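You operate a simulated robot arm through the tools that you are given. There is no shell and no other tool. Be economical: measure what you need, move in short steps, check, and stop when the job is done.

Carry out the task below with a simulated robot arm. There is one attempt and no reset: what you move stays moved.

TASK
Unscrew the large jar and empty its peanuts into the orange tin.
Fine: red lid on its holder, jar back in the white seat, tin shut. Set down upright: large jar.

Only the result counts: the job must be done as asked and must still hold three seconds after the hand-in. Knocking over, shifting, dropping, spilling or breaking anything else fails it. A push-on lid holds only when it is set on centred and level and pressed home; a screw cap is set on level and turned clockwise until tight.

THE ROBOT
A 6-joint arm with a two-finger parallel gripper, fixed in place. Base frame: the origin is at the foot of the arm, x ahead of it, y to its left, z up; the work surface is at about z = 860. Readings come in mm, rad, newtons and seconds.
With the tool pointing down near the work surface it reaches from about 400 to 860 mm from the base axis. Its first joint turns from -2.007 to 2.007 rad. Payload 4.2 kg.
The TCP is the grasp point between the finger pads, 23 mm short of the fingertips. In the tool frame z runs along the fingers and y along their closing line. The gripper opens to 94 mm. The fingers are 38 mm wide and 10 mm thick; the gripper's body (54 by 96 mm) begins 39 mm behind the TCP.
Orientation is that of the tool frame in the base frame, as a unit quaternion [x, y, z, w]. With the fingers straight down and closing along the base's y, the tool's x points along the base's -x, its y along +y and its z along -z.

THE INTERFACE
- The arm moves only by the tool arm_command. Its argument "targets" is a list of rows, each an object (a shift or turn left out is 0, a gripper value left out holds the last) with "dp": the shift along the base's x, y, z in units of 400 mm (1.0 is 400 mm), a list of three; "dr": the turn, a rotation vector about the base's x, y, z in units of 60 degrees (1.0 is 60 degrees), a list of three; "claw": the opening, from 0 (shut) to 1 (fully open). In form: [{"dp": [x, y, z], "dr": [rx, ry, rz], "claw": claw}, ...]. A call has 1 to 10 rows; each row is the pose to reach, as a shift and turn from the pose commanded when the call began. A call with a number of a shift or a turn outside -1 to 1 is refused whole. Rows are played at 5 a second. More than 50 mm and 0.15 rad between two rows, or a gripper value outside its range, and nothing of the call is played. A pose out of reach is approached as far as the arm can. The call stops where the force on the tool passes 40 N (or 10 N more than at its start, if that is more) or the arm is blocked; 0.2 s more then pass. Each finger travels about 108 mm/s and halts on what it meets, pressing with about 23 N; the grip force reading is that of the motor and also rises with nothing between the fingers. The clock runs only during rows and for 0.2 s after the last one: add rows that repeat a pose to give the fingers time. It gives the time, the measured TCP pose, the force on the tool (base axes), the opening and the grip force at its end, in the units of the frame above (readings bear some noise), with the torque about the TCP (base axes, N m) and any sound that the robot's microphone picked up, and new pictures: "pictures" is both (left out), scene, wrist or none.
- Cameras (640 x 400 px; columns grow to the right, rows downward): "scene" is fixed at [199.7, -504.9, 1677.4]; the picture's right is [0.59, -0.81, 0.00], its down [-0.49, -0.36, -0.80] and it looks along [0.64, 0.47, -0.61] (base axes); focal length 309 px, centre (320, 200). "wrist" rides on the gripper at [86, 16, -75] in the tool frame; the picture's right is [-0.18, 0.98, 0.00], its down [-0.58, -0.11, -0.81] and it looks along [-0.79, -0.15, 0.59] (tool axes); focal length 243 px, centre (320, 200). There is no depth. A picture from a camera that has moved, and an enlarged one, comes with that camera's place and axes in the base frame and with its lens. The place of the scene camera against the robot may be out by one fixed shift of up to 25 mm in any direction.
- slide_trunk(by): slides the trunk up (or, below 0, down) by that many mm; the arm rides with it, the base frame stays. It gives what a move gives, with no picture.
- zoom(camera, box): a new picture of the part [left, top, right, bottom] of that camera's present view, enlarged. It takes no simulated time.
- hand_in(): hands the job in; it is judged then, once.

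Work in short steps. Places have to be worked out from the pictures, the camera data and where the tool is seen: move nearer, look again, correct. Check each grasp and each placing, and mend what went wrong. You have 120 turns and 200 pictures in all, those below and enlarged ones among them. Open the gripper and draw the arm clear of the work before you hand the job in, unless the task says otherwise; then end with one line.

The tools are called after "Emit:" as name(argument=value, ...) on one line, values as JSON. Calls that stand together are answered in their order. arm_command: Moves the arm, as the interface text tells. Its arguments: {"type":"object","properties":{"targets":{"type":"array","items":{"type":"object","properties":{"dp":{"type":"array","items":{"type":"number"}},"dr":{"type":"array","items":{"type":"number"}},"claw":{"type":"number"}}}},"pictures":{"type":"string","enum":["both","scene","wrist","none"]}},"required":["targets"]} The other tools are called the same way: slide_trunk (by) slides the trunk up or down; zoom (camera, box) takes an enlarged picture of a part of a camera's view; hand_in () hands the job in.

At the start:

```text
time: 0.0
tool_pos: [600.7, -54.7, 1357.2]
ee_rot: [0.0, 1.0, 0.0, 0.0]
wrist_force: [-0.5, -0.1, 0.3]
wrist_torque: [0.0, -0.04, 0.01]
opening: 94.1
grip_force: 0.0
trunk travel left (down, up): [-875.0, 115.0]
```

scene: 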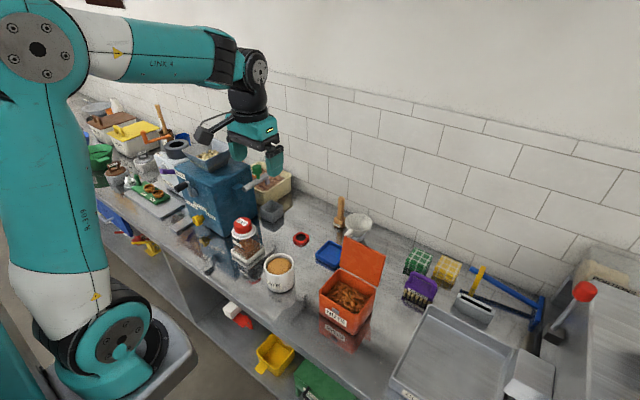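
wrist: 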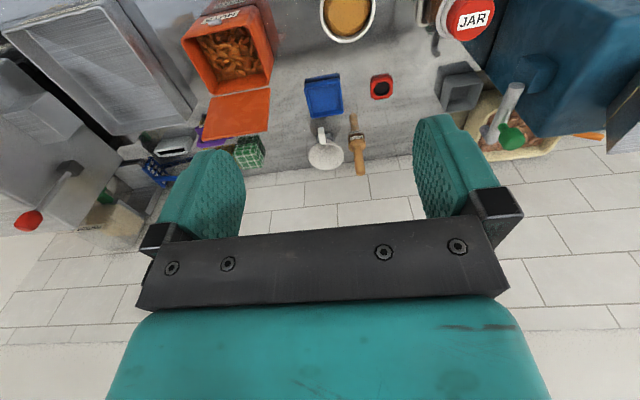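

I'll enlarge the views to identify the jar, tin, lid holder and seat.

Emit:
zoom(camera="scene", box=[180, 180, 400, 360])

Emit:
zoom(camera="wrist", box=[170, 0, 510, 190])

```text
2.22 times, centred on (290, 270) of scene
camera zoom: at [199.7, -504.9, 1677.4], right [0.59, -0.81, 0.0], down [-0.49, -0.36, -0.8], along [0.64, 0.47, -0.61], focal length 687 px, centre (387, 44)
```

zoom: 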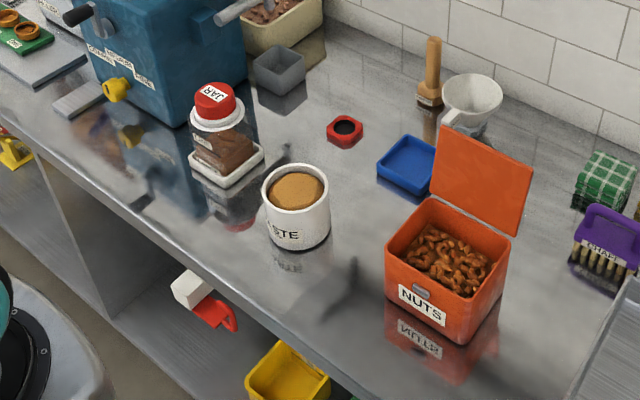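

```text
1.88 times, centred on (340, 95) of wrist
camera zoom: at [514.7, -38.9, 1431.1], right [0.18, 0.98, 0.0], down [0.58, -0.11, 0.81], along [0.79, -0.15, -0.59], focal length 457 px, centre (282, 398)
```

zoom: 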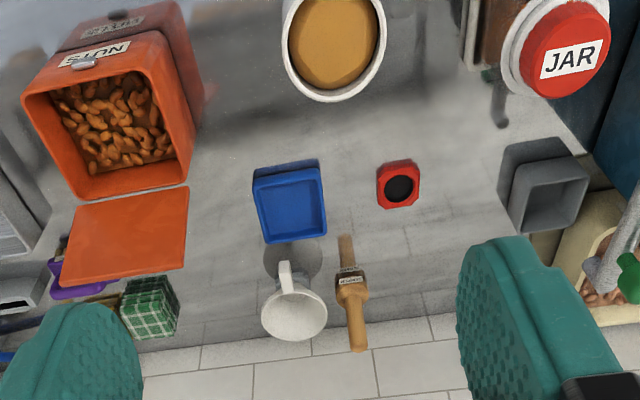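

Emit:
zoom(camera="scene", box=[70, 90, 310, 240])

Emit:
zoom(camera="scene", box=[215, 205, 315, 300])

Emit:
zoom(camera="scene", box=[290, 220, 410, 350])

```text
2.67 times, centred on (190, 165) of scene
camera zoom: at [199.7, -504.9, 1677.4], right [0.59, -0.81, 0.0], down [-0.49, -0.36, -0.8], along [0.64, 0.47, -0.61], focal length 824 px, centre (667, 293)
```

zoom: 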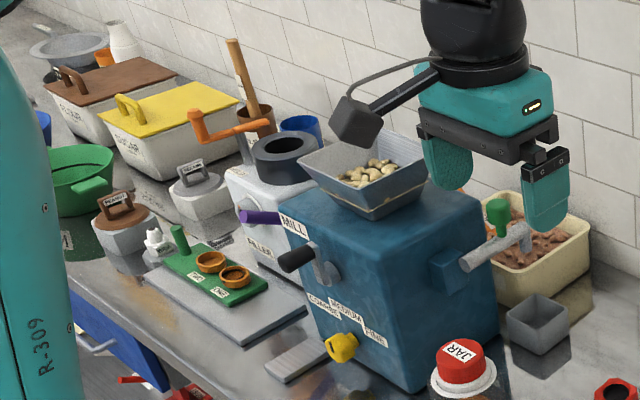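

```text
4.21 times, centred on (265, 252) of scene
camera zoom: at [199.7, -504.9, 1677.4], right [0.59, -0.81, 0.0], down [-0.49, -0.36, -0.8], along [0.64, 0.47, -0.61], focal length 1302 px, centre (552, -21)
```

zoom: 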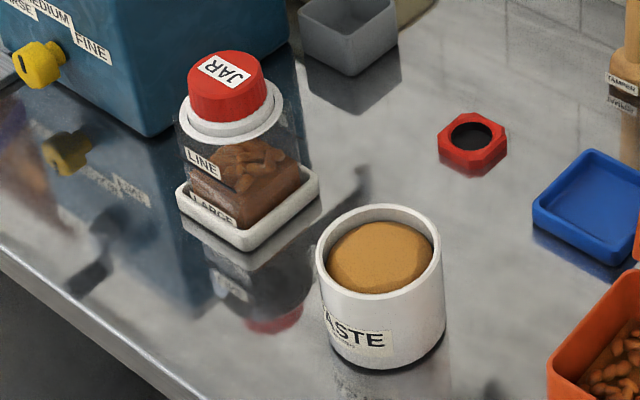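

```text
3.08 times, centred on (350, 285) of scene
camera zoom: at [199.7, -504.9, 1677.4], right [0.59, -0.81, 0.0], down [-0.49, -0.36, -0.8], along [0.64, 0.47, -0.61], focal length 951 px, centre (228, -62)
```

zoom: 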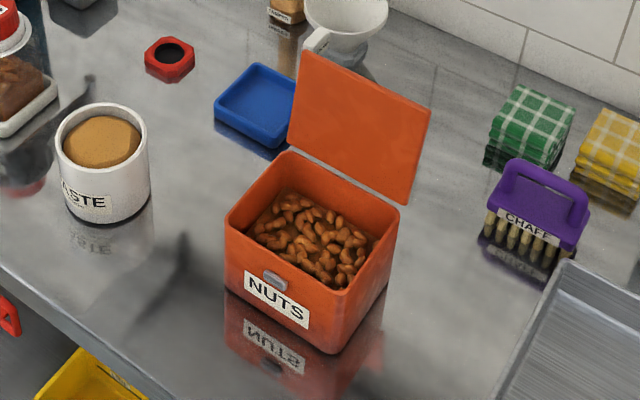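

The jar stands near (675,150), and the lid holder near (850,50). I move over toward the jar and tilt the camera down for a closer look.

Emit:
arm_command(targets=[{"dp": [0, 0.1, -0.03], "dr": [0, 0.125, 0]}, {"dp": [0, 0.2, -0.06], "dr": [0, 0.25, 0]}, {"dp": [0, 0.3, -0.09], "dr": [0, 0.375, 0]}, {"dp": [0, 0.39, -0.12], "dr": [0, 0.5, 0]}, {"dp": [0, 0.39, -0.12], "dr": [0, 0.5, 0]}])

```text
time: 1.2
tool_pos: [580.9, 93.5, 1288.6]
ee_rot: [0.0, 0.966, 0.001, -0.258]
wrist_force: [-0.7, 0.3, -0.4]
wrist_torque: [-0.01, -0.02, -0.01]
opening: 94.0
grip_force: 0.1
out of reach, approached as far as the arm can: row 4, 5
trunk travel left (down, up): [-875.0, 115.0]
camera wrist: at [543.9, 109.2, 1395.7], right [0.16, 0.98, -0.09], down [0.91, -0.11, 0.41], along [0.39, -0.15, -0.91], focal length 243 px, centre (320, 200)
```

scene: 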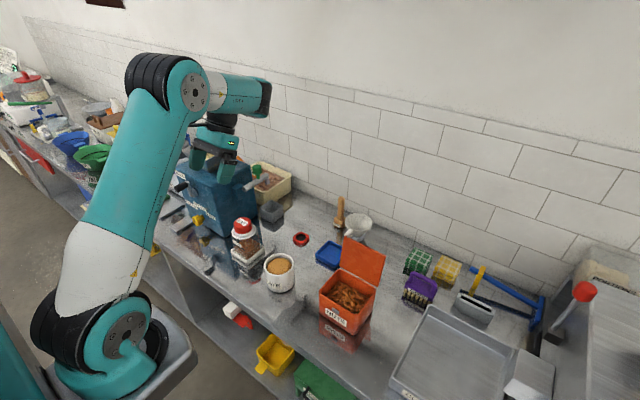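
wrist: 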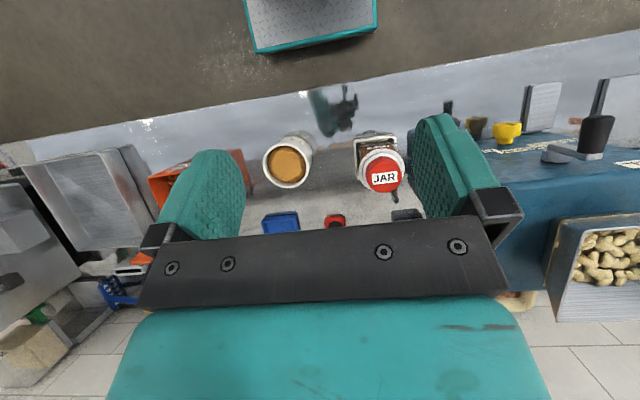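

Emit:
zoom(camera="wrist", box=[240, 90, 440, 240])

```text
2.67 times, centred on (340, 165) of wrist
camera zoom: at [543.9, 109.2, 1395.7], right [0.16, 0.98, -0.09], down [0.91, -0.11, 0.41], along [0.39, -0.15, -0.91], focal length 647 px, centre (267, 293)
```

zoom: 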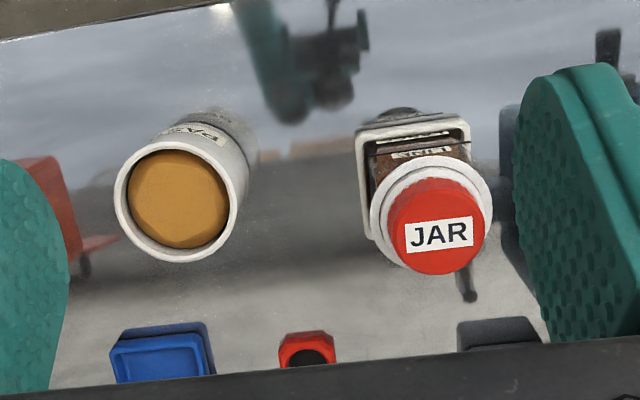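

Lid about 62 mm across, centred near (679,157), z≈1015; the mill is close on its +y side, so I'll grip with fingers closing along x. First I level the tool and move to the near side, high.

Emit:
arm_command(targets=[{"dp": [0.06, 0, -0.05], "dr": [0, -0.125, 0]}, {"dp": [0.12, 0, -0.1], "dr": [0, -0.25, 0]}, {"dp": [0.18, 0, -0.15], "dr": [0, -0.375, 0]}, {"dp": [0.24, 0, -0.2], "dr": [0, -0.5, 0]}, {"dp": [0.24, 0, -0.2], "dr": [0, -0.5, 0]}], pictures="none")

Emit:
arm_command(targets=[{"dr": [0, 0, 0.14]}, {"dr": [0, 0, 0.28]}, {"dr": [0, 0, 0.42]}, {"dr": [0, 0, 0.56]}, {"dr": [0, 0, 0.7]}, {"dr": [0, 0, 0.84]}, {"dr": [0, 0, 0.98]}], pictures="none")

Emit:
arm_command(targets=[{"dr": [0, 0, 0.14]}, {"dr": [0, 0, 0.28]}, {"dr": [0, 0, 0.42]}, {"dr": [0, 0, 0.52]}, {"dr": [0, 0, 0.52]}])

```text
time: 2.4
tool_pos: [676.0, 92.3, 1207.9]
ee_rot: [0.0, 1.0, 0.0, 0.001]
wrist_force: [-0.7, -0.1, -0.8]
wrist_torque: [0.04, 0.0, 0.02]
opening: 94.0
grip_force: 0.1
trunk travel left (down, up): [-875.0, 115.0]
```

```text
time: 4.0
tool_pos: [676.2, 93.9, 1208.4]
ee_rot: [-0.491, 0.871, -0.001, 0.001]
wrist_force: [-0.3, 0.6, -0.7]
wrist_torque: [-0.01, -0.02, 0.01]
opening: 93.9
grip_force: 0.2
trunk travel left (down, up): [-875.0, 115.0]
```

```text
time: 5.2
tool_pos: [677.4, 94.1, 1209.2]
ee_rot: [0.707, -0.707, 0.0, 0.0]
wrist_force: [0.1, 0.0, 0.0]
wrist_torque: [0.01, -0.03, -0.03]
opening: 94.0
grip_force: 0.1
trunk travel left (down, up): [-875.0, 115.0]
camera wrist: at [661.6, 7.2, 1282.6], right [-0.98, 0.18, 0.0], down [0.11, 0.58, 0.81], along [0.15, 0.79, -0.59], focal length 243 px, centre (320, 200)
```

scene: 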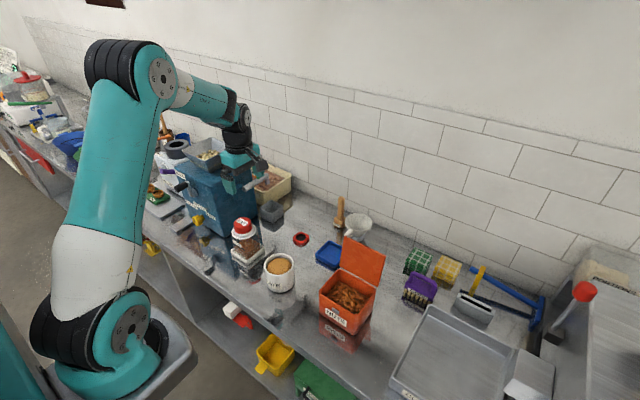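
wrist: 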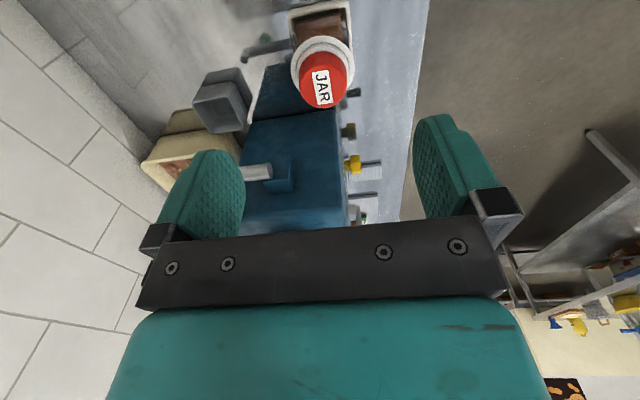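

Emit:
zoom(camera="wrist", box=[230, 0, 430, 125])

Emit:
zoom(camera="wrist", box=[140, 60, 440, 240])

```text
3.20 times, centred on (330, 62) of wrist
camera zoom: at [661.6, 7.2, 1282.6], right [-0.98, 0.18, 0.0], down [0.11, 0.58, 0.81], along [0.15, 0.79, -0.59], focal length 776 px, centre (288, 640)
```

zoom: 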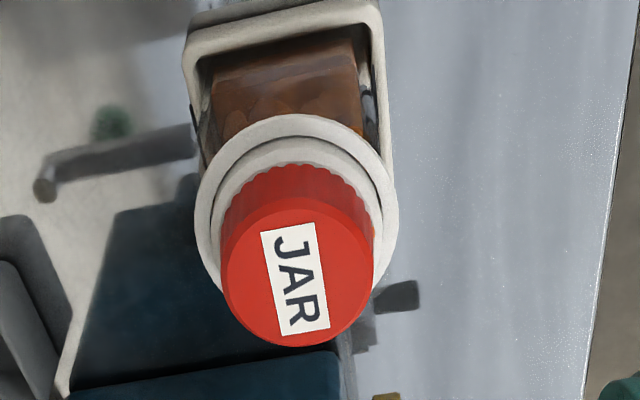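

```text
2.13 times, centred on (290, 150) of wrist
camera zoom: at [661.6, 7.2, 1282.6], right [-0.98, 0.18, 0.0], down [0.11, 0.58, 0.81], along [0.15, 0.79, -0.59], focal length 518 px, centre (384, 307)
```

zoom: 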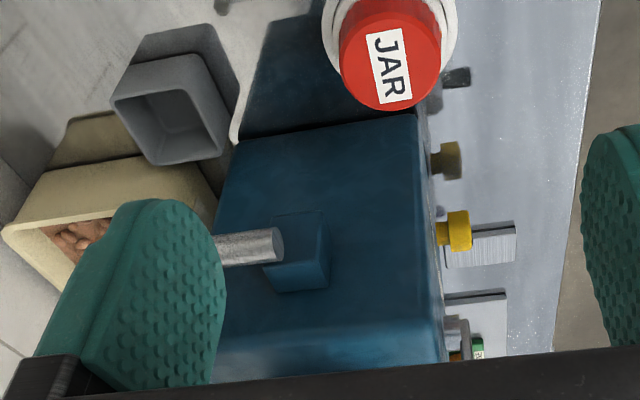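

Mill face is at y≈283, so it is clear. The lid top is at about z=1002, centre (686,158), with the collar at ~970. I'll hover just above it.

Emit:
arm_command(targets=[{"dp": [0.0215, 0.08, -0.06]}, {"dp": [0.0215, 0.16, -0.12]}, {"dp": [0.0215, 0.16, -0.22]}, {"dp": [0.0215, 0.16, -0.32]}, {"dp": [0.0215, 0.16, -0.41]}, {"dp": [0.0215, 0.16, -0.41]}])

```text
time: 6.6
tool_pos: [685.8, 159.3, 1046.1]
ee_rot: [0.707, -0.707, 0.0, 0.0]
wrist_force: [-0.2, -0.6, 0.6]
wrist_torque: [-0.01, 0.01, -0.02]
opening: 94.0
grip_force: 0.0
trunk travel left (down, up): [-875.0, 115.0]
camera wrist: at [670.9, 71.5, 1118.9], right [-0.98, 0.18, 0.0], down [0.11, 0.58, 0.81], along [0.15, 0.79, -0.59], focal length 243 px, centre (320, 200)
```

scene: 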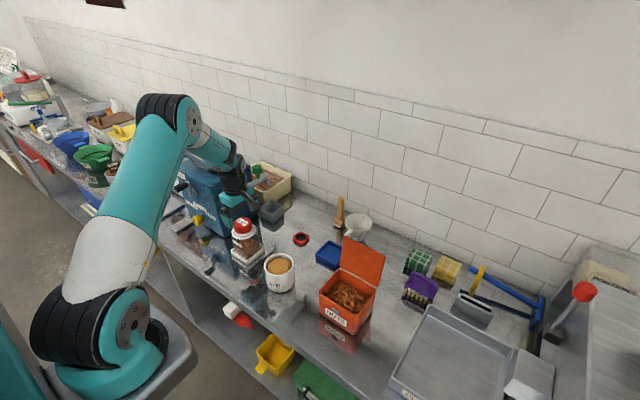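
wrist: 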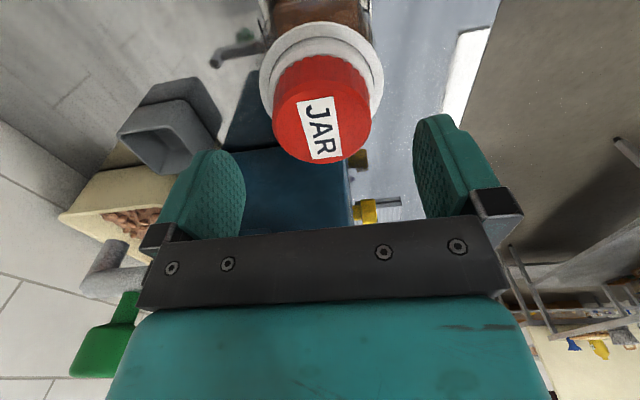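

Emit:
zoom(camera="wrist", box=[220, 0, 440, 170])

Emit:
zoom(camera="scene", box=[200, 170, 290, 290])

```text
2.35 times, centred on (330, 85) of wrist
camera zoom: at [670.9, 71.5, 1118.9], right [-0.98, 0.18, 0.0], down [0.11, 0.58, 0.81], along [0.15, 0.79, -0.59], focal length 571 px, centre (296, 471)
```

zoom: 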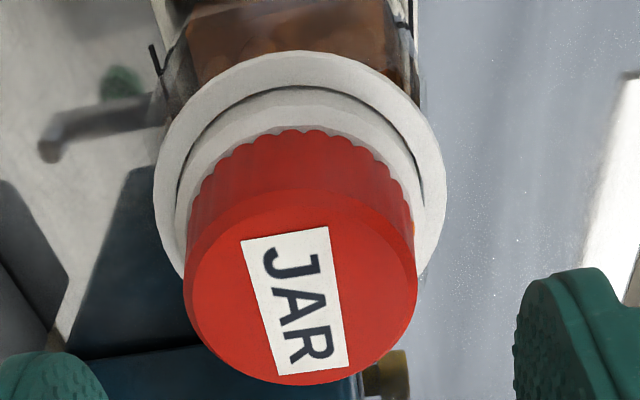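

```text
3.33 times, centred on (245, 230) of scene
camera zoom: at [199.7, -504.9, 1677.4], right [0.59, -0.81, 0.0], down [-0.49, -0.36, -0.8], along [0.64, 0.47, -0.61], focal length 1031 px, centre (570, 100)
```

zoom: 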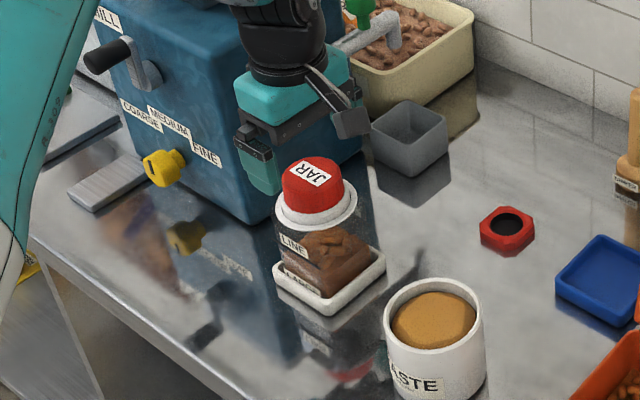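

Refined: lid top z≈1004, Ø56, centre (686,158), skirt bottom ~979. To gain range for the unscrewing I turn the tool back 120° while above, then go down.

Emit:
arm_command(targets=[{"dp": [0, -0.003, 0], "dr": [0, 0, -0.14]}, {"dp": [0, -0.003, 0], "dr": [0, 0, -0.28]}, {"dp": [0, -0.003, 0], "dr": [0, 0, -0.42]}, {"dp": [0, -0.003, 0], "dr": [0, 0, -0.56]}, {"dp": [0, -0.003, 0], "dr": [0, 0, -0.7]}, {"dp": [0, -0.003, 0], "dr": [0, 0, -0.84]}, {"dp": [0, -0.003, 0], "dr": [0, 0, -0.98]}], pictures="none")

Emit:
arm_command(targets=[{"dr": [0, 0, -0.14]}, {"dr": [0, 0, -0.28]}, {"dr": [0, 0, -0.42]}, {"dr": [0, 0, -0.56]}, {"dr": [0, 0, -0.7]}, {"dr": [0, 0, -0.84]}, {"dr": [0, 0, -0.98]}, {"dr": [0, 0, -0.98]}])

```text
time: 8.2
tool_pos: [686.5, 156.2, 1045.1]
ee_rot: [-0.267, 0.964, 0.0, 0.0]
wrist_force: [0.8, -0.5, 0.2]
wrist_torque: [-0.01, 0.0, 0.0]
opening: 93.9
grip_force: 0.1
trunk travel left (down, up): [-875.0, 115.0]
```

```text
time: 10.0
tool_pos: [686.1, 157.0, 1044.8]
ee_rot: [0.239, 0.971, 0.0, 0.0]
wrist_force: [0.6, -0.3, 0.4]
wrist_torque: [-0.01, 0.01, 0.03]
opening: 94.0
grip_force: 0.0
trunk travel left (down, up): [-875.0, 115.0]
camera wrist: at [617.5, 211.1, 1118.6], right [0.62, 0.78, 0.0], down [0.46, -0.37, 0.81], along [0.63, -0.5, -0.59], focal length 243 px, centre (320, 200)
```

scene: 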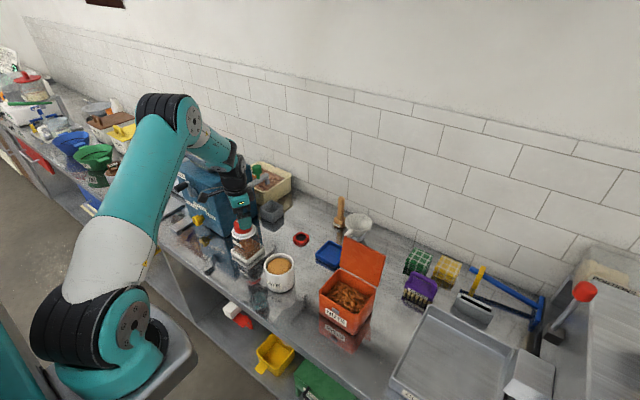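
wrist: 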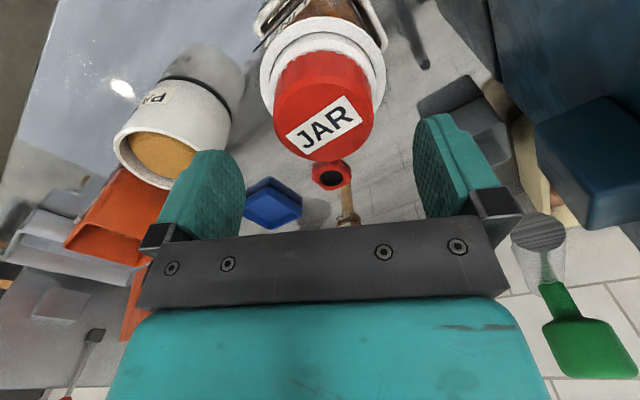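

The lid stays centred between the fingers. I go down to z≈1000 and close.

Emit:
arm_command(targets=[{"dp": [0, 0.001, -0.06]}, {"dp": [0, 0.001, -0.112]}, {"dp": [0, 0.001, -0.112]}, {"dp": [0, 0.001, -0.112], "claw": 0.3}, {"dp": [0, 0.001, -0.112], "claw": 0.3}, {"dp": [0, 0.001, -0.112], "claw": 0.3}, {"dp": [0, 0.001, -0.112], "claw": 0.3}])

```text
time: 11.6
tool_pos: [686.5, 158.6, 999.1]
ee_rot: [0.238, 0.971, 0.0, 0.001]
wrist_force: [-0.8, 0.0, -0.1]
wrist_torque: [0.01, 0.01, -0.02]
opening: 65.8
grip_force: 23.4
trunk travel left (down, up): [-875.0, 115.0]
camera wrist: at [617.2, 211.3, 1073.5], right [0.62, 0.79, 0.0], down [0.47, -0.37, 0.81], along [0.63, -0.5, -0.59], focal length 243 px, centre (320, 200)
```

scene: 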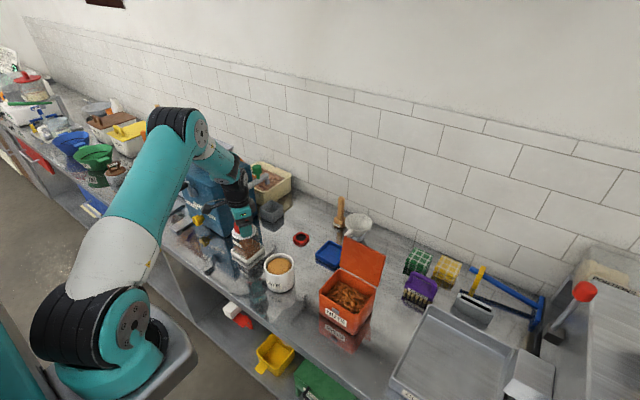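
wrist: 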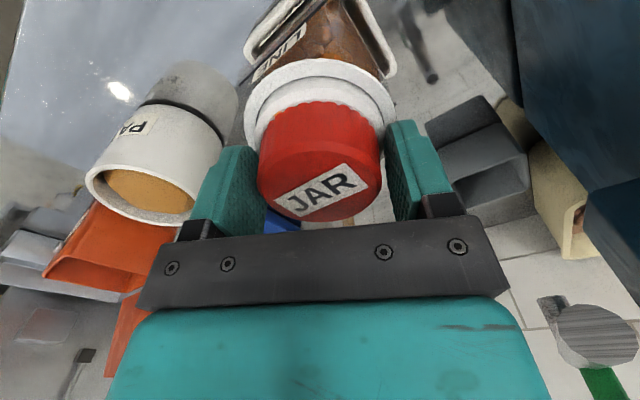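

Gripped at 65.8 mm (lid larger than I estimated). I check the centring before turning.

Emit:
zoom(camera="wrist", box=[220, 40, 440, 240])

Emit:
zoom(camera="scene", box=[210, 190, 290, 290])

```text
2.00 times, centred on (330, 140) of wrist
camera zoom: at [617.2, 211.3, 1073.5], right [0.62, 0.79, 0.0], down [0.47, -0.37, 0.81], along [0.63, -0.5, -0.59], focal length 485 px, centre (300, 320)
```

zoom: 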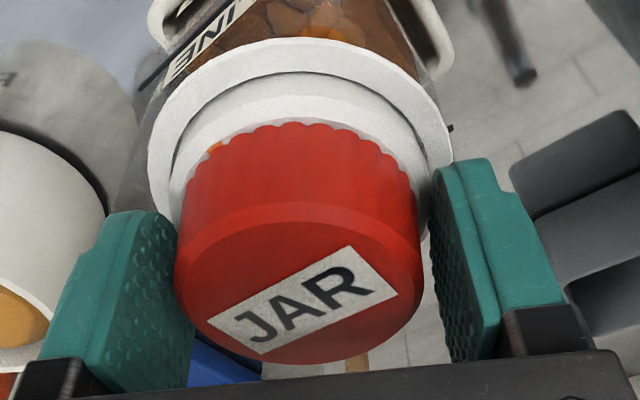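

```text
4.00 times, centred on (250, 240) of scene
camera zoom: at [199.7, -504.9, 1677.4], right [0.59, -0.81, 0.0], down [-0.49, -0.36, -0.8], along [0.64, 0.47, -0.61], focal length 1237 px, centre (600, 40)
```

zoom: 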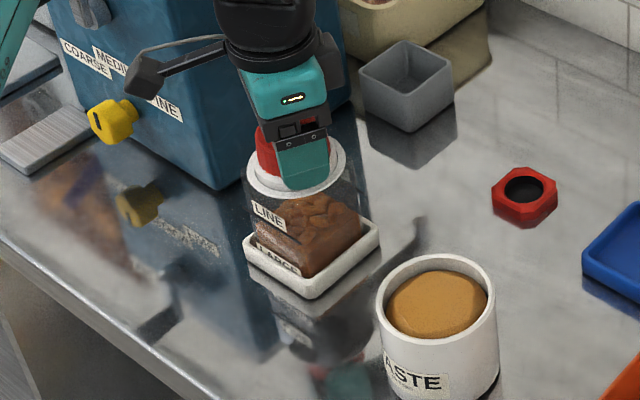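

The pads seem to have met the white collar's step (~66 mm), not the lid (~57 mm). I reopen, raise 8 mm and close again.

Emit:
arm_command(targets=[{"claw": 0.85}, {"claw": 0.85}, {"dp": [0, 0, 0.02], "claw": 0.85}, {"dp": [0, 0, 0.02], "claw": 0.3}, {"dp": [0, 0, 0.02], "claw": 0.3}, {"dp": [0, 0, 0.02], "claw": 0.3}, {"dp": [0, 0, 0.02], "claw": 0.3}], pictures="wrist")

Emit:
zoom(camera="wrist", box=[220, 40, 440, 240])

```text
time: 13.2
tool_pos: [686.1, 157.3, 1008.5]
ee_rot: [0.238, 0.971, 0.0, 0.0]
wrist_force: [1.1, 1.5, 2.1]
wrist_torque: [0.03, -0.01, -0.02]
opening: 56.6
grip_force: 23.0
trunk travel left (down, up): [-875.0, 115.0]
camera wrist: at [617.3, 211.4, 1082.0], right [0.62, 0.79, 0.0], down [0.46, -0.37, 0.81], along [0.63, -0.5, -0.59], focal length 243 px, centre (320, 200)
```

wrist: 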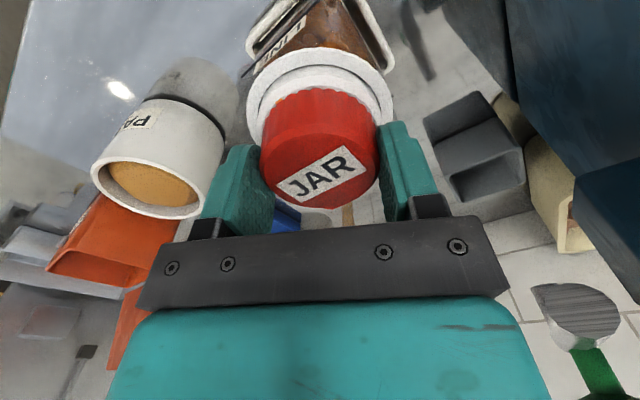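

```text
2.00 times, centred on (330, 140) of wrist
camera zoom: at [617.3, 211.4, 1082.0], right [0.62, 0.79, 0.0], down [0.46, -0.37, 0.81], along [0.63, -0.5, -0.59], focal length 485 px, centre (300, 320)
```

zoom: 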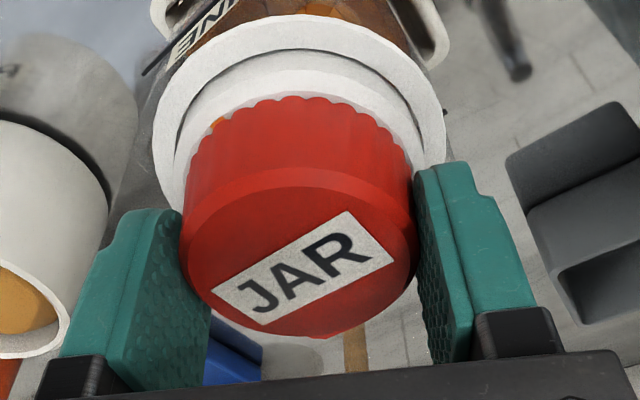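

Lid gripped at 56.6 mm as expected. I turn it 58° counter-clockwise and check force.

Emit:
arm_command(targets=[{"dr": [0, 0, 0.12]}, {"dr": [0, 0, 0.24]}, {"dr": [0, 0, 0.36]}, {"dr": [0, 0, 0.48]}, {"dr": [0, 0, 0.6]}, {"dr": [0, 0, 0.72]}, {"dr": [0, 0, 0.84]}, {"dr": [0, 0, 0.96]}, {"dr": [0, 0, 0.96]}], pictures="wrist")

```text
time: 15.2
tool_pos: [685.1, 157.3, 1009.1]
ee_rot: [-0.26, 0.966, 0.0, 0.001]
wrist_force: [-0.8, 6.2, 7.9]
wrist_torque: [0.39, 0.0, -0.01]
opening: 57.4
grip_force: 22.6
trunk travel left (down, up): [-875.0, 115.0]
camera wrist: at [603.2, 127.7, 1082.1], right [-0.33, 0.94, 0.0], down [0.56, 0.2, 0.81], along [0.76, 0.27, -0.59], focal length 243 px, centre (320, 200)
```

wrist: 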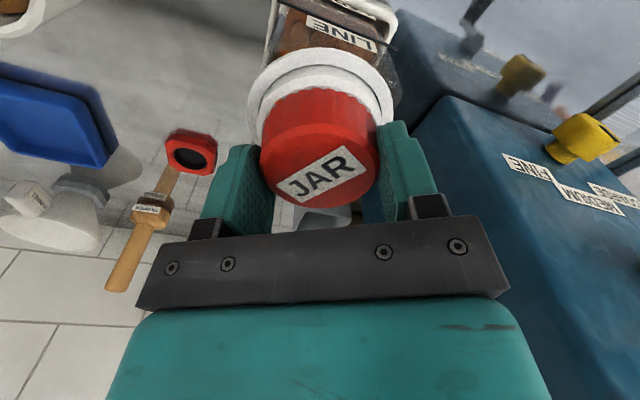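

The lid turns with the gripper while the jar stays; upward push shows it is rising. I continue, rising slightly.

Emit:
arm_command(targets=[{"dp": [0, 0, 0.001], "dr": [0, 0, 0.12]}, {"dp": [0, 0, 0.002], "dr": [0, 0, 0.24]}, {"dp": [0, 0, 0.002], "dr": [0, 0, 0.36]}, {"dp": [0, 0, 0.003], "dr": [0, 0, 0.48]}, {"dp": [0, 0, 0.003], "dr": [0, 0, 0.6]}, {"dp": [0, 0, 0.004], "dr": [0, 0, 0.72]}, {"dp": [0, 0, 0.004], "dr": [0, 0, 0.84]}, {"dp": [0, 0, 0.004], "dr": [0, 0, 0.96]}, {"dp": [0, 0, 0.004], "dr": [0, 0, 0.96]}], pictures="none")

Emit:
arm_command(targets=[{"dp": [0, 0, 0.001], "dr": [0, 0, 0.12]}, {"dp": [0, 0, 0.001], "dr": [0, 0, 0.24]}, {"dp": [0, 0, 0.002], "dr": [0, 0, 0.36]}, {"dp": [0, 0, 0.002], "dr": [0, 0, 0.48]}, {"dp": [0, 0, 0.003], "dr": [0, 0, 0.6]}, {"dp": [0, 0, 0.003], "dr": [0, 0, 0.72]}, {"dp": [0, 0, 0.003], "dr": [0, 0, 0.84]}, {"dp": [0, 0, 0.003], "dr": [0, 0, 0.96]}, {"dp": [0, 0, 0.003], "dr": [0, 0, 0.96]}], pictures="wrist")

```text
time: 17.2
tool_pos: [684.9, 156.0, 1009.6]
ee_rot: [-0.692, 0.722, 0.0, 0.0]
wrist_force: [-0.6, -0.6, 0.3]
wrist_torque: [-0.13, -0.02, -0.83]
opening: 57.5
grip_force: 22.7
trunk travel left (down, up): [-875.0, 115.0]
```

```text
time: 19.2
tool_pos: [685.6, 158.4, 1012.1]
ee_rot: [0.954, -0.299, 0.0, 0.0]
wrist_force: [0.3, 0.1, 4.0]
wrist_torque: [0.0, -0.05, -0.23]
opening: 56.8
grip_force: 23.1
trunk travel left (down, up): [-875.0, 115.0]
camera wrist: at [748.2, 94.9, 1084.7], right [-0.71, -0.7, 0.0], down [-0.42, 0.42, 0.81], along [-0.57, 0.57, -0.59], focal length 243 px, centre (320, 200)
```

wrist: 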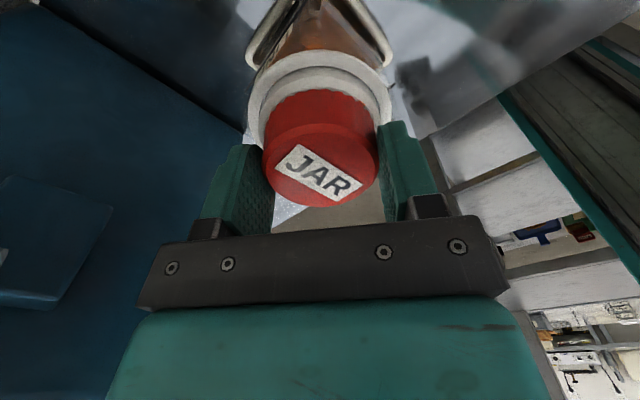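

Part of the turn slipped (label moved ~50° in the grip). I keep turning to see whether the wrist still has range.

Emit:
arm_command(targets=[{"dp": [0, 0, 0.0], "dr": [0, 0, 0.1]}, {"dp": [0, 0, 0.0], "dr": [0, 0, 0.2]}, {"dp": [0, 0, 0.001], "dr": [0, 0, 0.3]}, {"dp": [0, 0, 0.001], "dr": [0, 0, 0.4]}, {"dp": [0, 0, 0.001], "dr": [0, 0, 0.5]}, {"dp": [0, 0, 0.002], "dr": [0, 0, 0.6]}, {"dp": [0, 0, 0.002], "dr": [0, 0, 0.7]}, {"dp": [0, 0, 0.002], "dr": [0, 0, 0.8]}, {"dp": [0, 0, 0.002], "dr": [0, 0, 0.8]}], pictures="wrist")

```text
time: 21.2
tool_pos: [686.7, 157.7, 1012.2]
ee_rot: [0.993, 0.115, 0.0, 0.0]
wrist_force: [0.3, 2.6, 1.4]
wrist_torque: [0.07, 0.07, -0.34]
opening: 56.4
grip_force: 22.9
trunk travel left (down, up): [-875.0, 115.0]
camera wrist: at [774.2, 161.1, 1085.5], right [0.05, -1.0, 0.0], down [-0.59, -0.03, 0.81], along [-0.81, -0.04, -0.59], focal length 243 px, centre (320, 200)
```

wrist: 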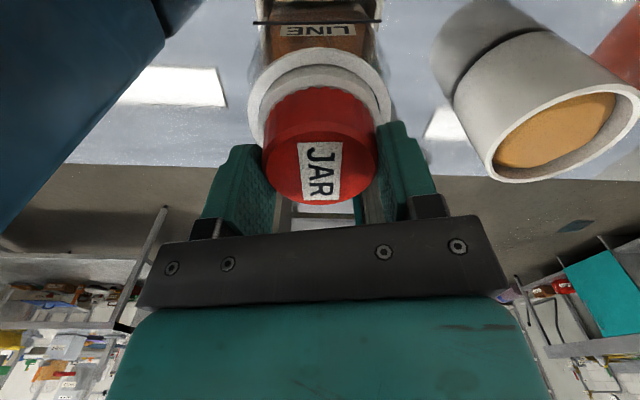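

The lid has turned ~113° in total and now slips in the grip; it may be free. I test with a small 5 mm lift while watching the force.

Emit:
arm_command(targets=[{"dp": [0, 0, 0.004]}, {"dp": [0, 0, 0.008]}, {"dp": [0, 0, 0.012]}, {"dp": [0, 0, 0.012]}], pictures="wrist")

Emit:
zoom(camera="wrist", box=[220, 0, 440, 220])

```text
time: 22.2
tool_pos: [685.8, 156.9, 1017.9]
ee_rot: [0.993, 0.115, 0.0, 0.001]
wrist_force: [-0.4, 0.8, 0.0]
wrist_torque: [0.04, -0.02, -0.01]
opening: 56.6
grip_force: 22.9
trunk travel left (down, up): [-875.0, 115.0]
camera wrist: at [774.6, 160.9, 1090.0], right [0.04, -1.0, 0.0], down [-0.59, -0.03, 0.81], along [-0.81, -0.04, -0.59], focal length 243 px, centre (320, 200)
```

wrist: 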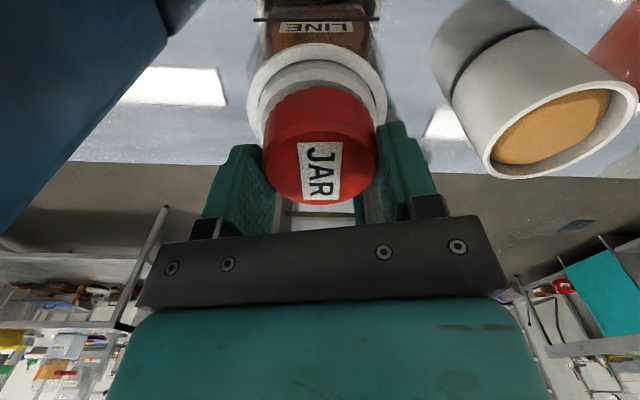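

```text
1.82 times, centred on (330, 110) of wrist
camera zoom: at [774.6, 160.9, 1090.0], right [0.04, -1.0, 0.0], down [-0.59, -0.03, 0.81], along [-0.81, -0.04, -0.59], focal length 441 px, centre (302, 364)
```

zoom: 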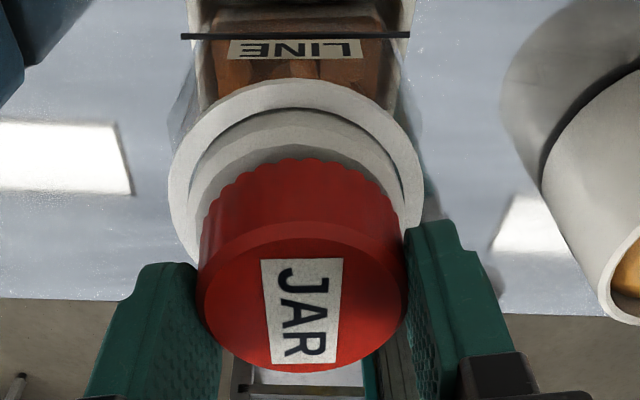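

Force is zero and the lid moved up with the gripper — it's off. Lifting clear.

Emit:
arm_command(targets=[{"dp": [0, 0, 0.05]}, {"dp": [0, 0, 0.15]}, {"dp": [0, 0, 0.25]}, {"dp": [0, 0, 0.25]}])

Emit:
zoom(camera="scene", box=[200, 160, 320, 290])

Emit:
zoom(camera="wrist", box=[220, 0, 440, 220])

```text
time: 23.2
tool_pos: [686.5, 155.7, 1116.2]
ee_rot: [0.993, 0.115, -0.001, 0.0]
wrist_force: [0.2, 0.5, -0.3]
wrist_torque: [-0.01, 0.02, -0.04]
opening: 56.4
grip_force: 23.0
trunk travel left (down, up): [-875.0, 115.0]
camera wrist: at [774.4, 159.3, 1190.2], right [0.04, -1.0, 0.0], down [-0.59, -0.03, 0.81], along [-0.81, -0.04, -0.59], focal length 243 px, centre (320, 200)
```

scene: 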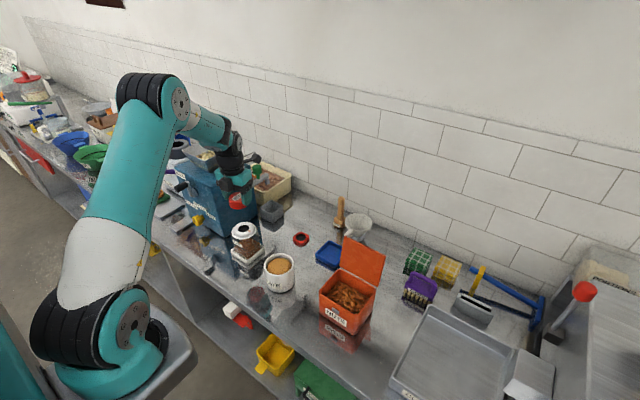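
wrist: 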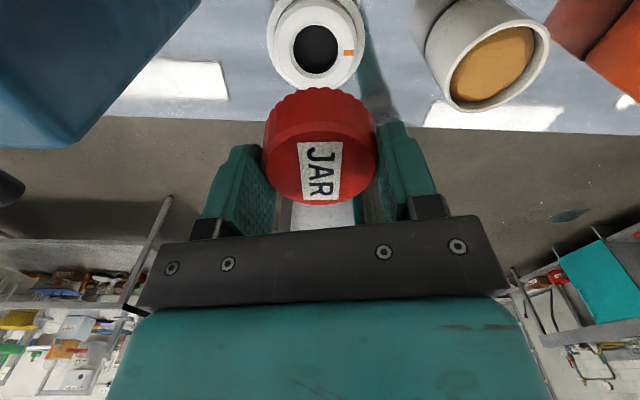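

```text
3.08 times, centred on (260, 225) of scene
camera zoom: at [199.7, -504.9, 1677.4], right [0.59, -0.81, 0.0], down [-0.49, -0.36, -0.8], along [0.64, 0.47, -0.61], focal length 951 px, centre (505, 123)
```

zoom: 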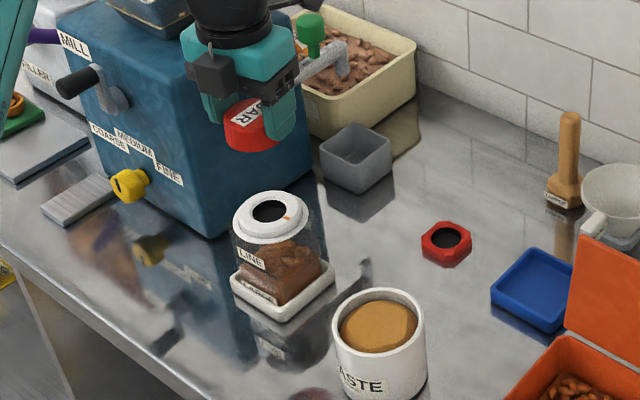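

```text
1.82 times, centred on (330, 110) of wrist
camera zoom: at [774.4, 159.3, 1190.2], right [0.04, -1.0, 0.0], down [-0.59, -0.03, 0.81], along [-0.81, -0.04, -0.59], focal length 441 px, centre (302, 364)
```

zoom: 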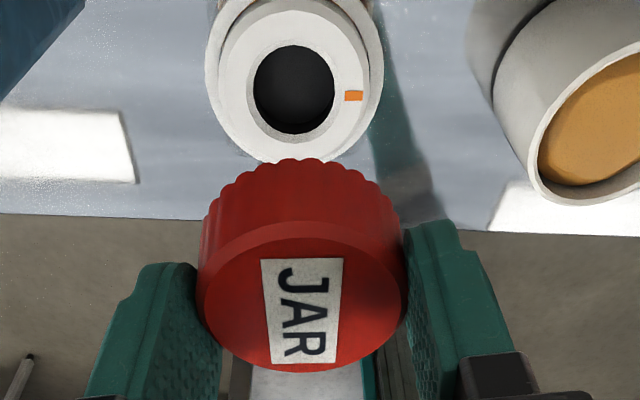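

Lid is off and the jar stayed put. I carry the lid toward the holder near (850,51), turning the wrist back for a look.

Emit:
arm_command(targets=[{"dp": [0, -0.06, 0], "dr": [0, 0, -0.14]}, {"dp": [0, -0.12, 0], "dr": [0, 0, -0.28]}, {"dp": [0, -0.18, 0], "dr": [0, 0, -0.42]}, {"dp": [0, -0.24, 0], "dr": [0, 0, -0.56]}, {"dp": [0.02, -0.26, 0], "dr": [0, 0, -0.7]}, {"dp": [0.04, -0.26, 0], "dr": [0, 0, -0.84]}, {"dp": [0.06, -0.26, 0], "dr": [0, 0, -0.98]}], pictures="none")

Emit:
arm_command(targets=[{"dp": [0.05, 0, 0], "dr": [0, 0, -0.14]}, {"dp": [0.1, 0, 0], "dr": [0, 0, -0.28]}, {"dp": [0.15, 0, -0.05], "dr": [0, 0, -0.42]}, {"dp": [0.2, 0, -0.1], "dr": [0, 0, -0.56]}, {"dp": [0.25, 0, -0.15], "dr": [0, 0, -0.7]}, {"dp": [0.3, 0, -0.2], "dr": [0, 0, -0.73]}, {"dp": [0.3, 0, -0.2], "dr": [0, 0, -0.73]}])

```text
time: 24.8
tool_pos: [709.7, 53.7, 1116.3]
ee_rot: [0.921, -0.389, -0.001, 0.0]
wrist_force: [0.2, 0.8, 0.0]
wrist_torque: [-0.03, -0.02, -0.01]
opening: 56.7
grip_force: 22.5
trunk travel left (down, up): [-875.0, 115.0]
```

```text
time: 26.4
tool_pos: [829.5, 54.3, 1037.3]
ee_rot: [0.71, -0.704, 0.0, 0.0]
wrist_force: [0.2, 1.1, -0.7]
wrist_torque: [0.0, -0.02, 0.03]
opening: 56.5
grip_force: 23.5
trunk travel left (down, up): [-875.0, 115.0]
camera wrist: at [814.6, -33.3, 1110.1], right [-0.98, 0.18, 0.0], down [0.1, 0.58, 0.81], along [0.14, 0.79, -0.59], focal length 243 px, centre (320, 200)
```

scene: 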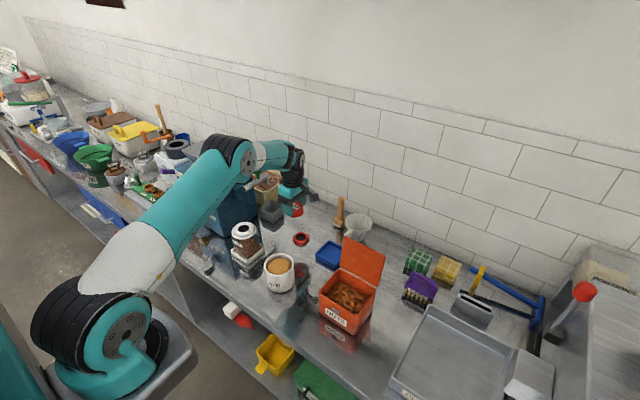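
wrist: 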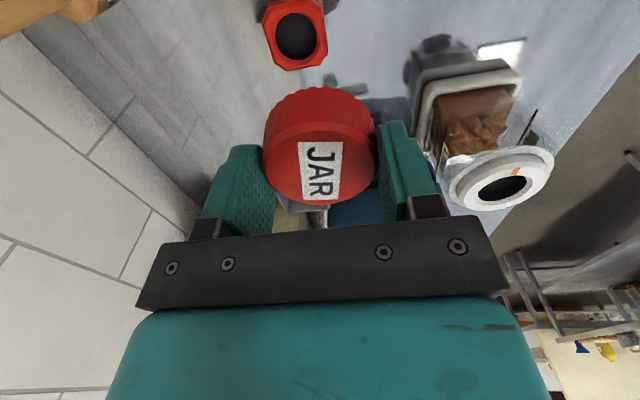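

Emit:
zoom(camera="wrist", box=[220, 0, 380, 100])

```text
4.00 times, centred on (300, 50) of wrist
camera zoom: at [814.6, -33.3, 1110.1], right [-0.98, 0.18, 0.0], down [0.1, 0.58, 0.81], along [0.14, 0.79, -0.59], focal length 970 px, centre (400, 800)
```

zoom: 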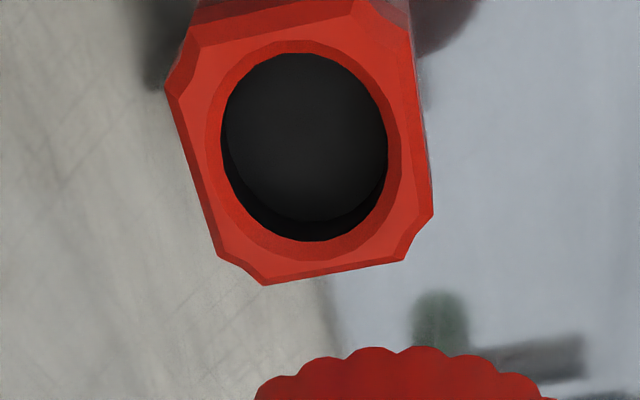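

The holder is a square block with a ~35–40 mm round recess, matching the jar's mouth, so the lid has a plug that goes into it. I go lower for a closer fix.

Emit:
arm_command(targets=[{"dp": [0.03, 0.02, -0.06]}, {"dp": [0.055, 0.03, -0.12]}, {"dp": [0.055, 0.03, -0.18]}, {"dp": [0.055, 0.03, -0.18]}], pictures="wrist")

Emit:
zoom(camera="wrist", box=[220, 0, 420, 125])

Emit:
zoom(camera="scene", box=[260, 170, 340, 260])

```text
time: 27.4
tool_pos: [851.5, 64.7, 965.3]
ee_rot: [0.71, -0.704, 0.0, 0.0]
wrist_force: [-0.5, -0.4, -0.1]
wrist_torque: [0.01, 0.04, -0.04]
opening: 56.3
grip_force: 23.0
trunk travel left (down, up): [-875.0, 115.0]
camera wrist: at [837.0, -21.9, 1038.2], right [-0.98, 0.17, 0.0], down [0.1, 0.58, 0.81], along [0.14, 0.79, -0.59], focal length 243 px, centre (320, 200)
```

wrist: 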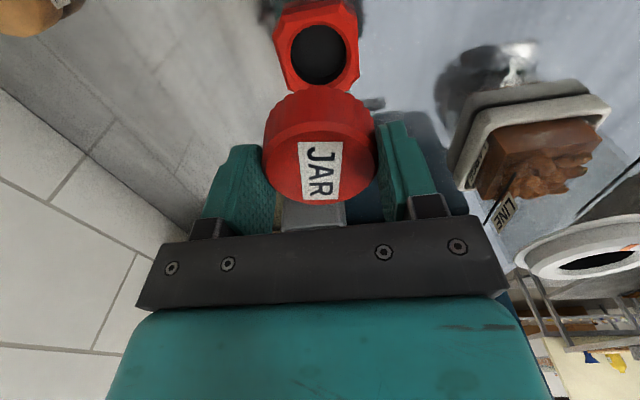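

```text
3.20 times, centred on (320, 62) of wrist
camera zoom: at [837.0, -21.9, 1038.2], right [-0.98, 0.17, 0.0], down [0.1, 0.58, 0.81], along [0.14, 0.79, -0.59], focal length 776 px, centre (320, 640)
```

zoom: 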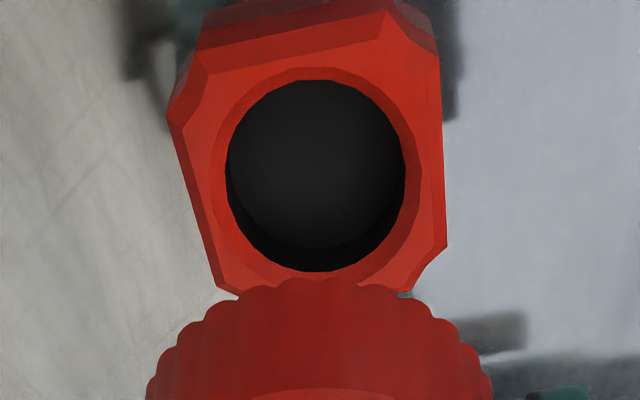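

```text
4.44 times, centred on (300, 215) of scene
camera zoom: at [199.7, -504.9, 1677.4], right [0.59, -0.81, 0.0], down [-0.49, -0.36, -0.8], along [0.64, 0.47, -0.61], focal length 1374 px, centre (409, 133)
```

zoom: 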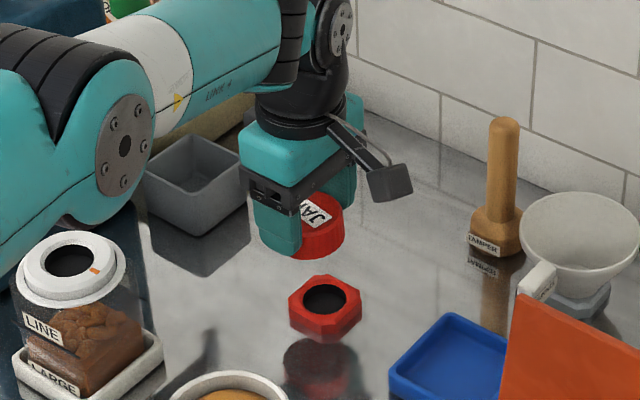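

Holder recess centre works out at (850.3, 50.0), top z≈871. I position the lid over it at z≈925.

Emit:
arm_command(targets=[{"dp": [-0.003, -0.037, -0.0]}, {"dp": [-0.003, -0.037, -0.05]}, {"dp": [-0.003, -0.037, -0.1]}, {"dp": [-0.003, -0.037, -0.1]}])

Emit:
zoom(camera="scene", box=[260, 170, 340, 260])

```text
time: 28.4
tool_pos: [849.0, 49.9, 925.2]
ee_rot: [0.711, -0.703, 0.0, 0.0]
wrist_force: [0.8, -0.3, -0.7]
wrist_torque: [-0.01, 0.01, -0.01]
opening: 56.5
grip_force: 23.2
trunk travel left (down, up): [-875.0, 115.0]
camera wrist: at [835.6, -36.7, 998.3], right [-0.98, 0.17, 0.0], down [0.1, 0.58, 0.81], along [0.14, 0.79, -0.59], focal length 243 px, centre (320, 200)
```

scene: 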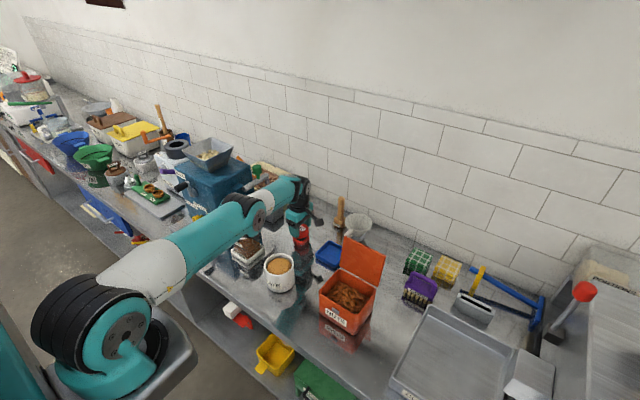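
wrist: 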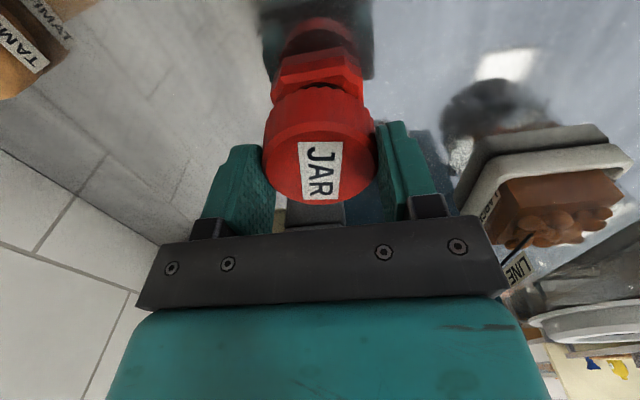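

```text
4.44 times, centred on (300, 215) of scene
camera zoom: at [199.7, -504.9, 1677.4], right [0.59, -0.81, 0.0], down [-0.49, -0.36, -0.8], along [0.64, 0.47, -0.61], focal length 1374 px, centre (409, 133)
```

zoom: 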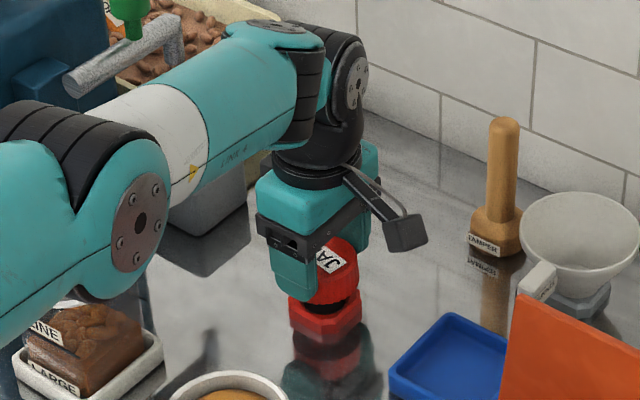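

The elbow is getting low near the jar, so I raise the trunk to lift the arm's elbow before the last descent.

Emit:
slide_trunk(by=80)

Emit:
arm_command(targets=[{"dp": [0, 0, -0.1]}, {"dp": [0, 0, -0.2]}, {"dp": [0, 0, -0.2]}])

Emit:
zoom(camera="scene", box=[220, 160, 340, 280])

```text
time: 29.6
tool_pos: [850.2, 51.1, 1005.6]
ee_rot: [0.711, -0.704, 0.0, -0.001]
wrist_force: [-0.2, -0.4, -0.9]
wrist_torque: [0.01, 0.0, 0.02]
opening: 56.5
grip_force: 23.2
trunk travel left (down, up): [-955.0, 35.0]
```

```text
time: 30.4
tool_pos: [827.9, 45.7, 934.8]
ee_rot: [0.711, -0.703, 0.0, 0.0]
wrist_force: [0.5, 0.4, -0.4]
wrist_torque: [-0.01, 0.02, 0.03]
opening: 56.5
grip_force: 22.7
out of reach, approached as far as the arm can: row 1, 2, 3
trunk travel left (down, up): [-955.0, 35.0]
camera wrist: at [813.8, -41.6, 1008.3], right [-0.98, 0.17, 0.0], down [0.1, 0.58, 0.81], along [0.14, 0.79, -0.59], focal length 243 px, centre (320, 200)
```

scene: 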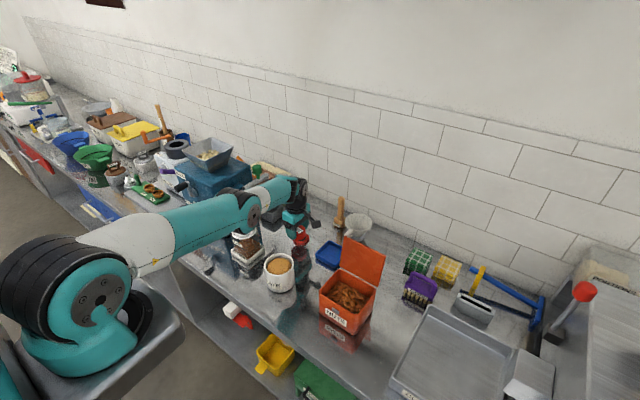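
wrist: 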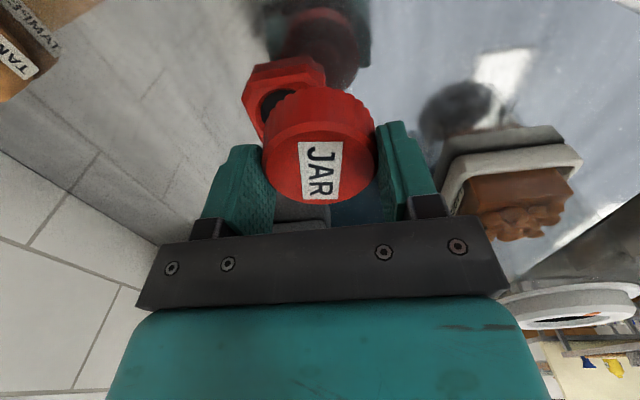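

```text
3.33 times, centred on (280, 220) of scene
camera zoom: at [199.7, -504.9, 1677.4], right [0.59, -0.81, 0.0], down [-0.49, -0.36, -0.8], along [0.64, 0.47, -0.61], focal length 1031 px, centre (453, 133)
```

zoom: 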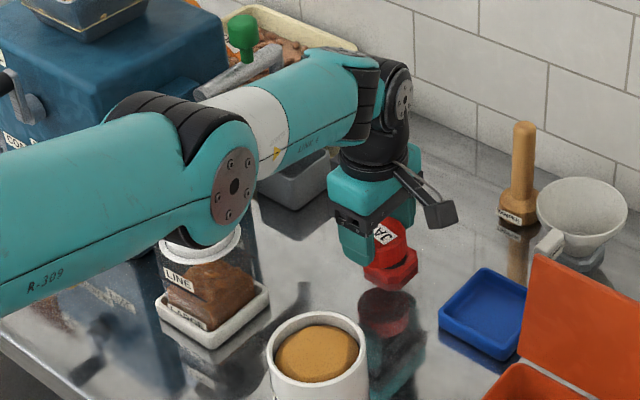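

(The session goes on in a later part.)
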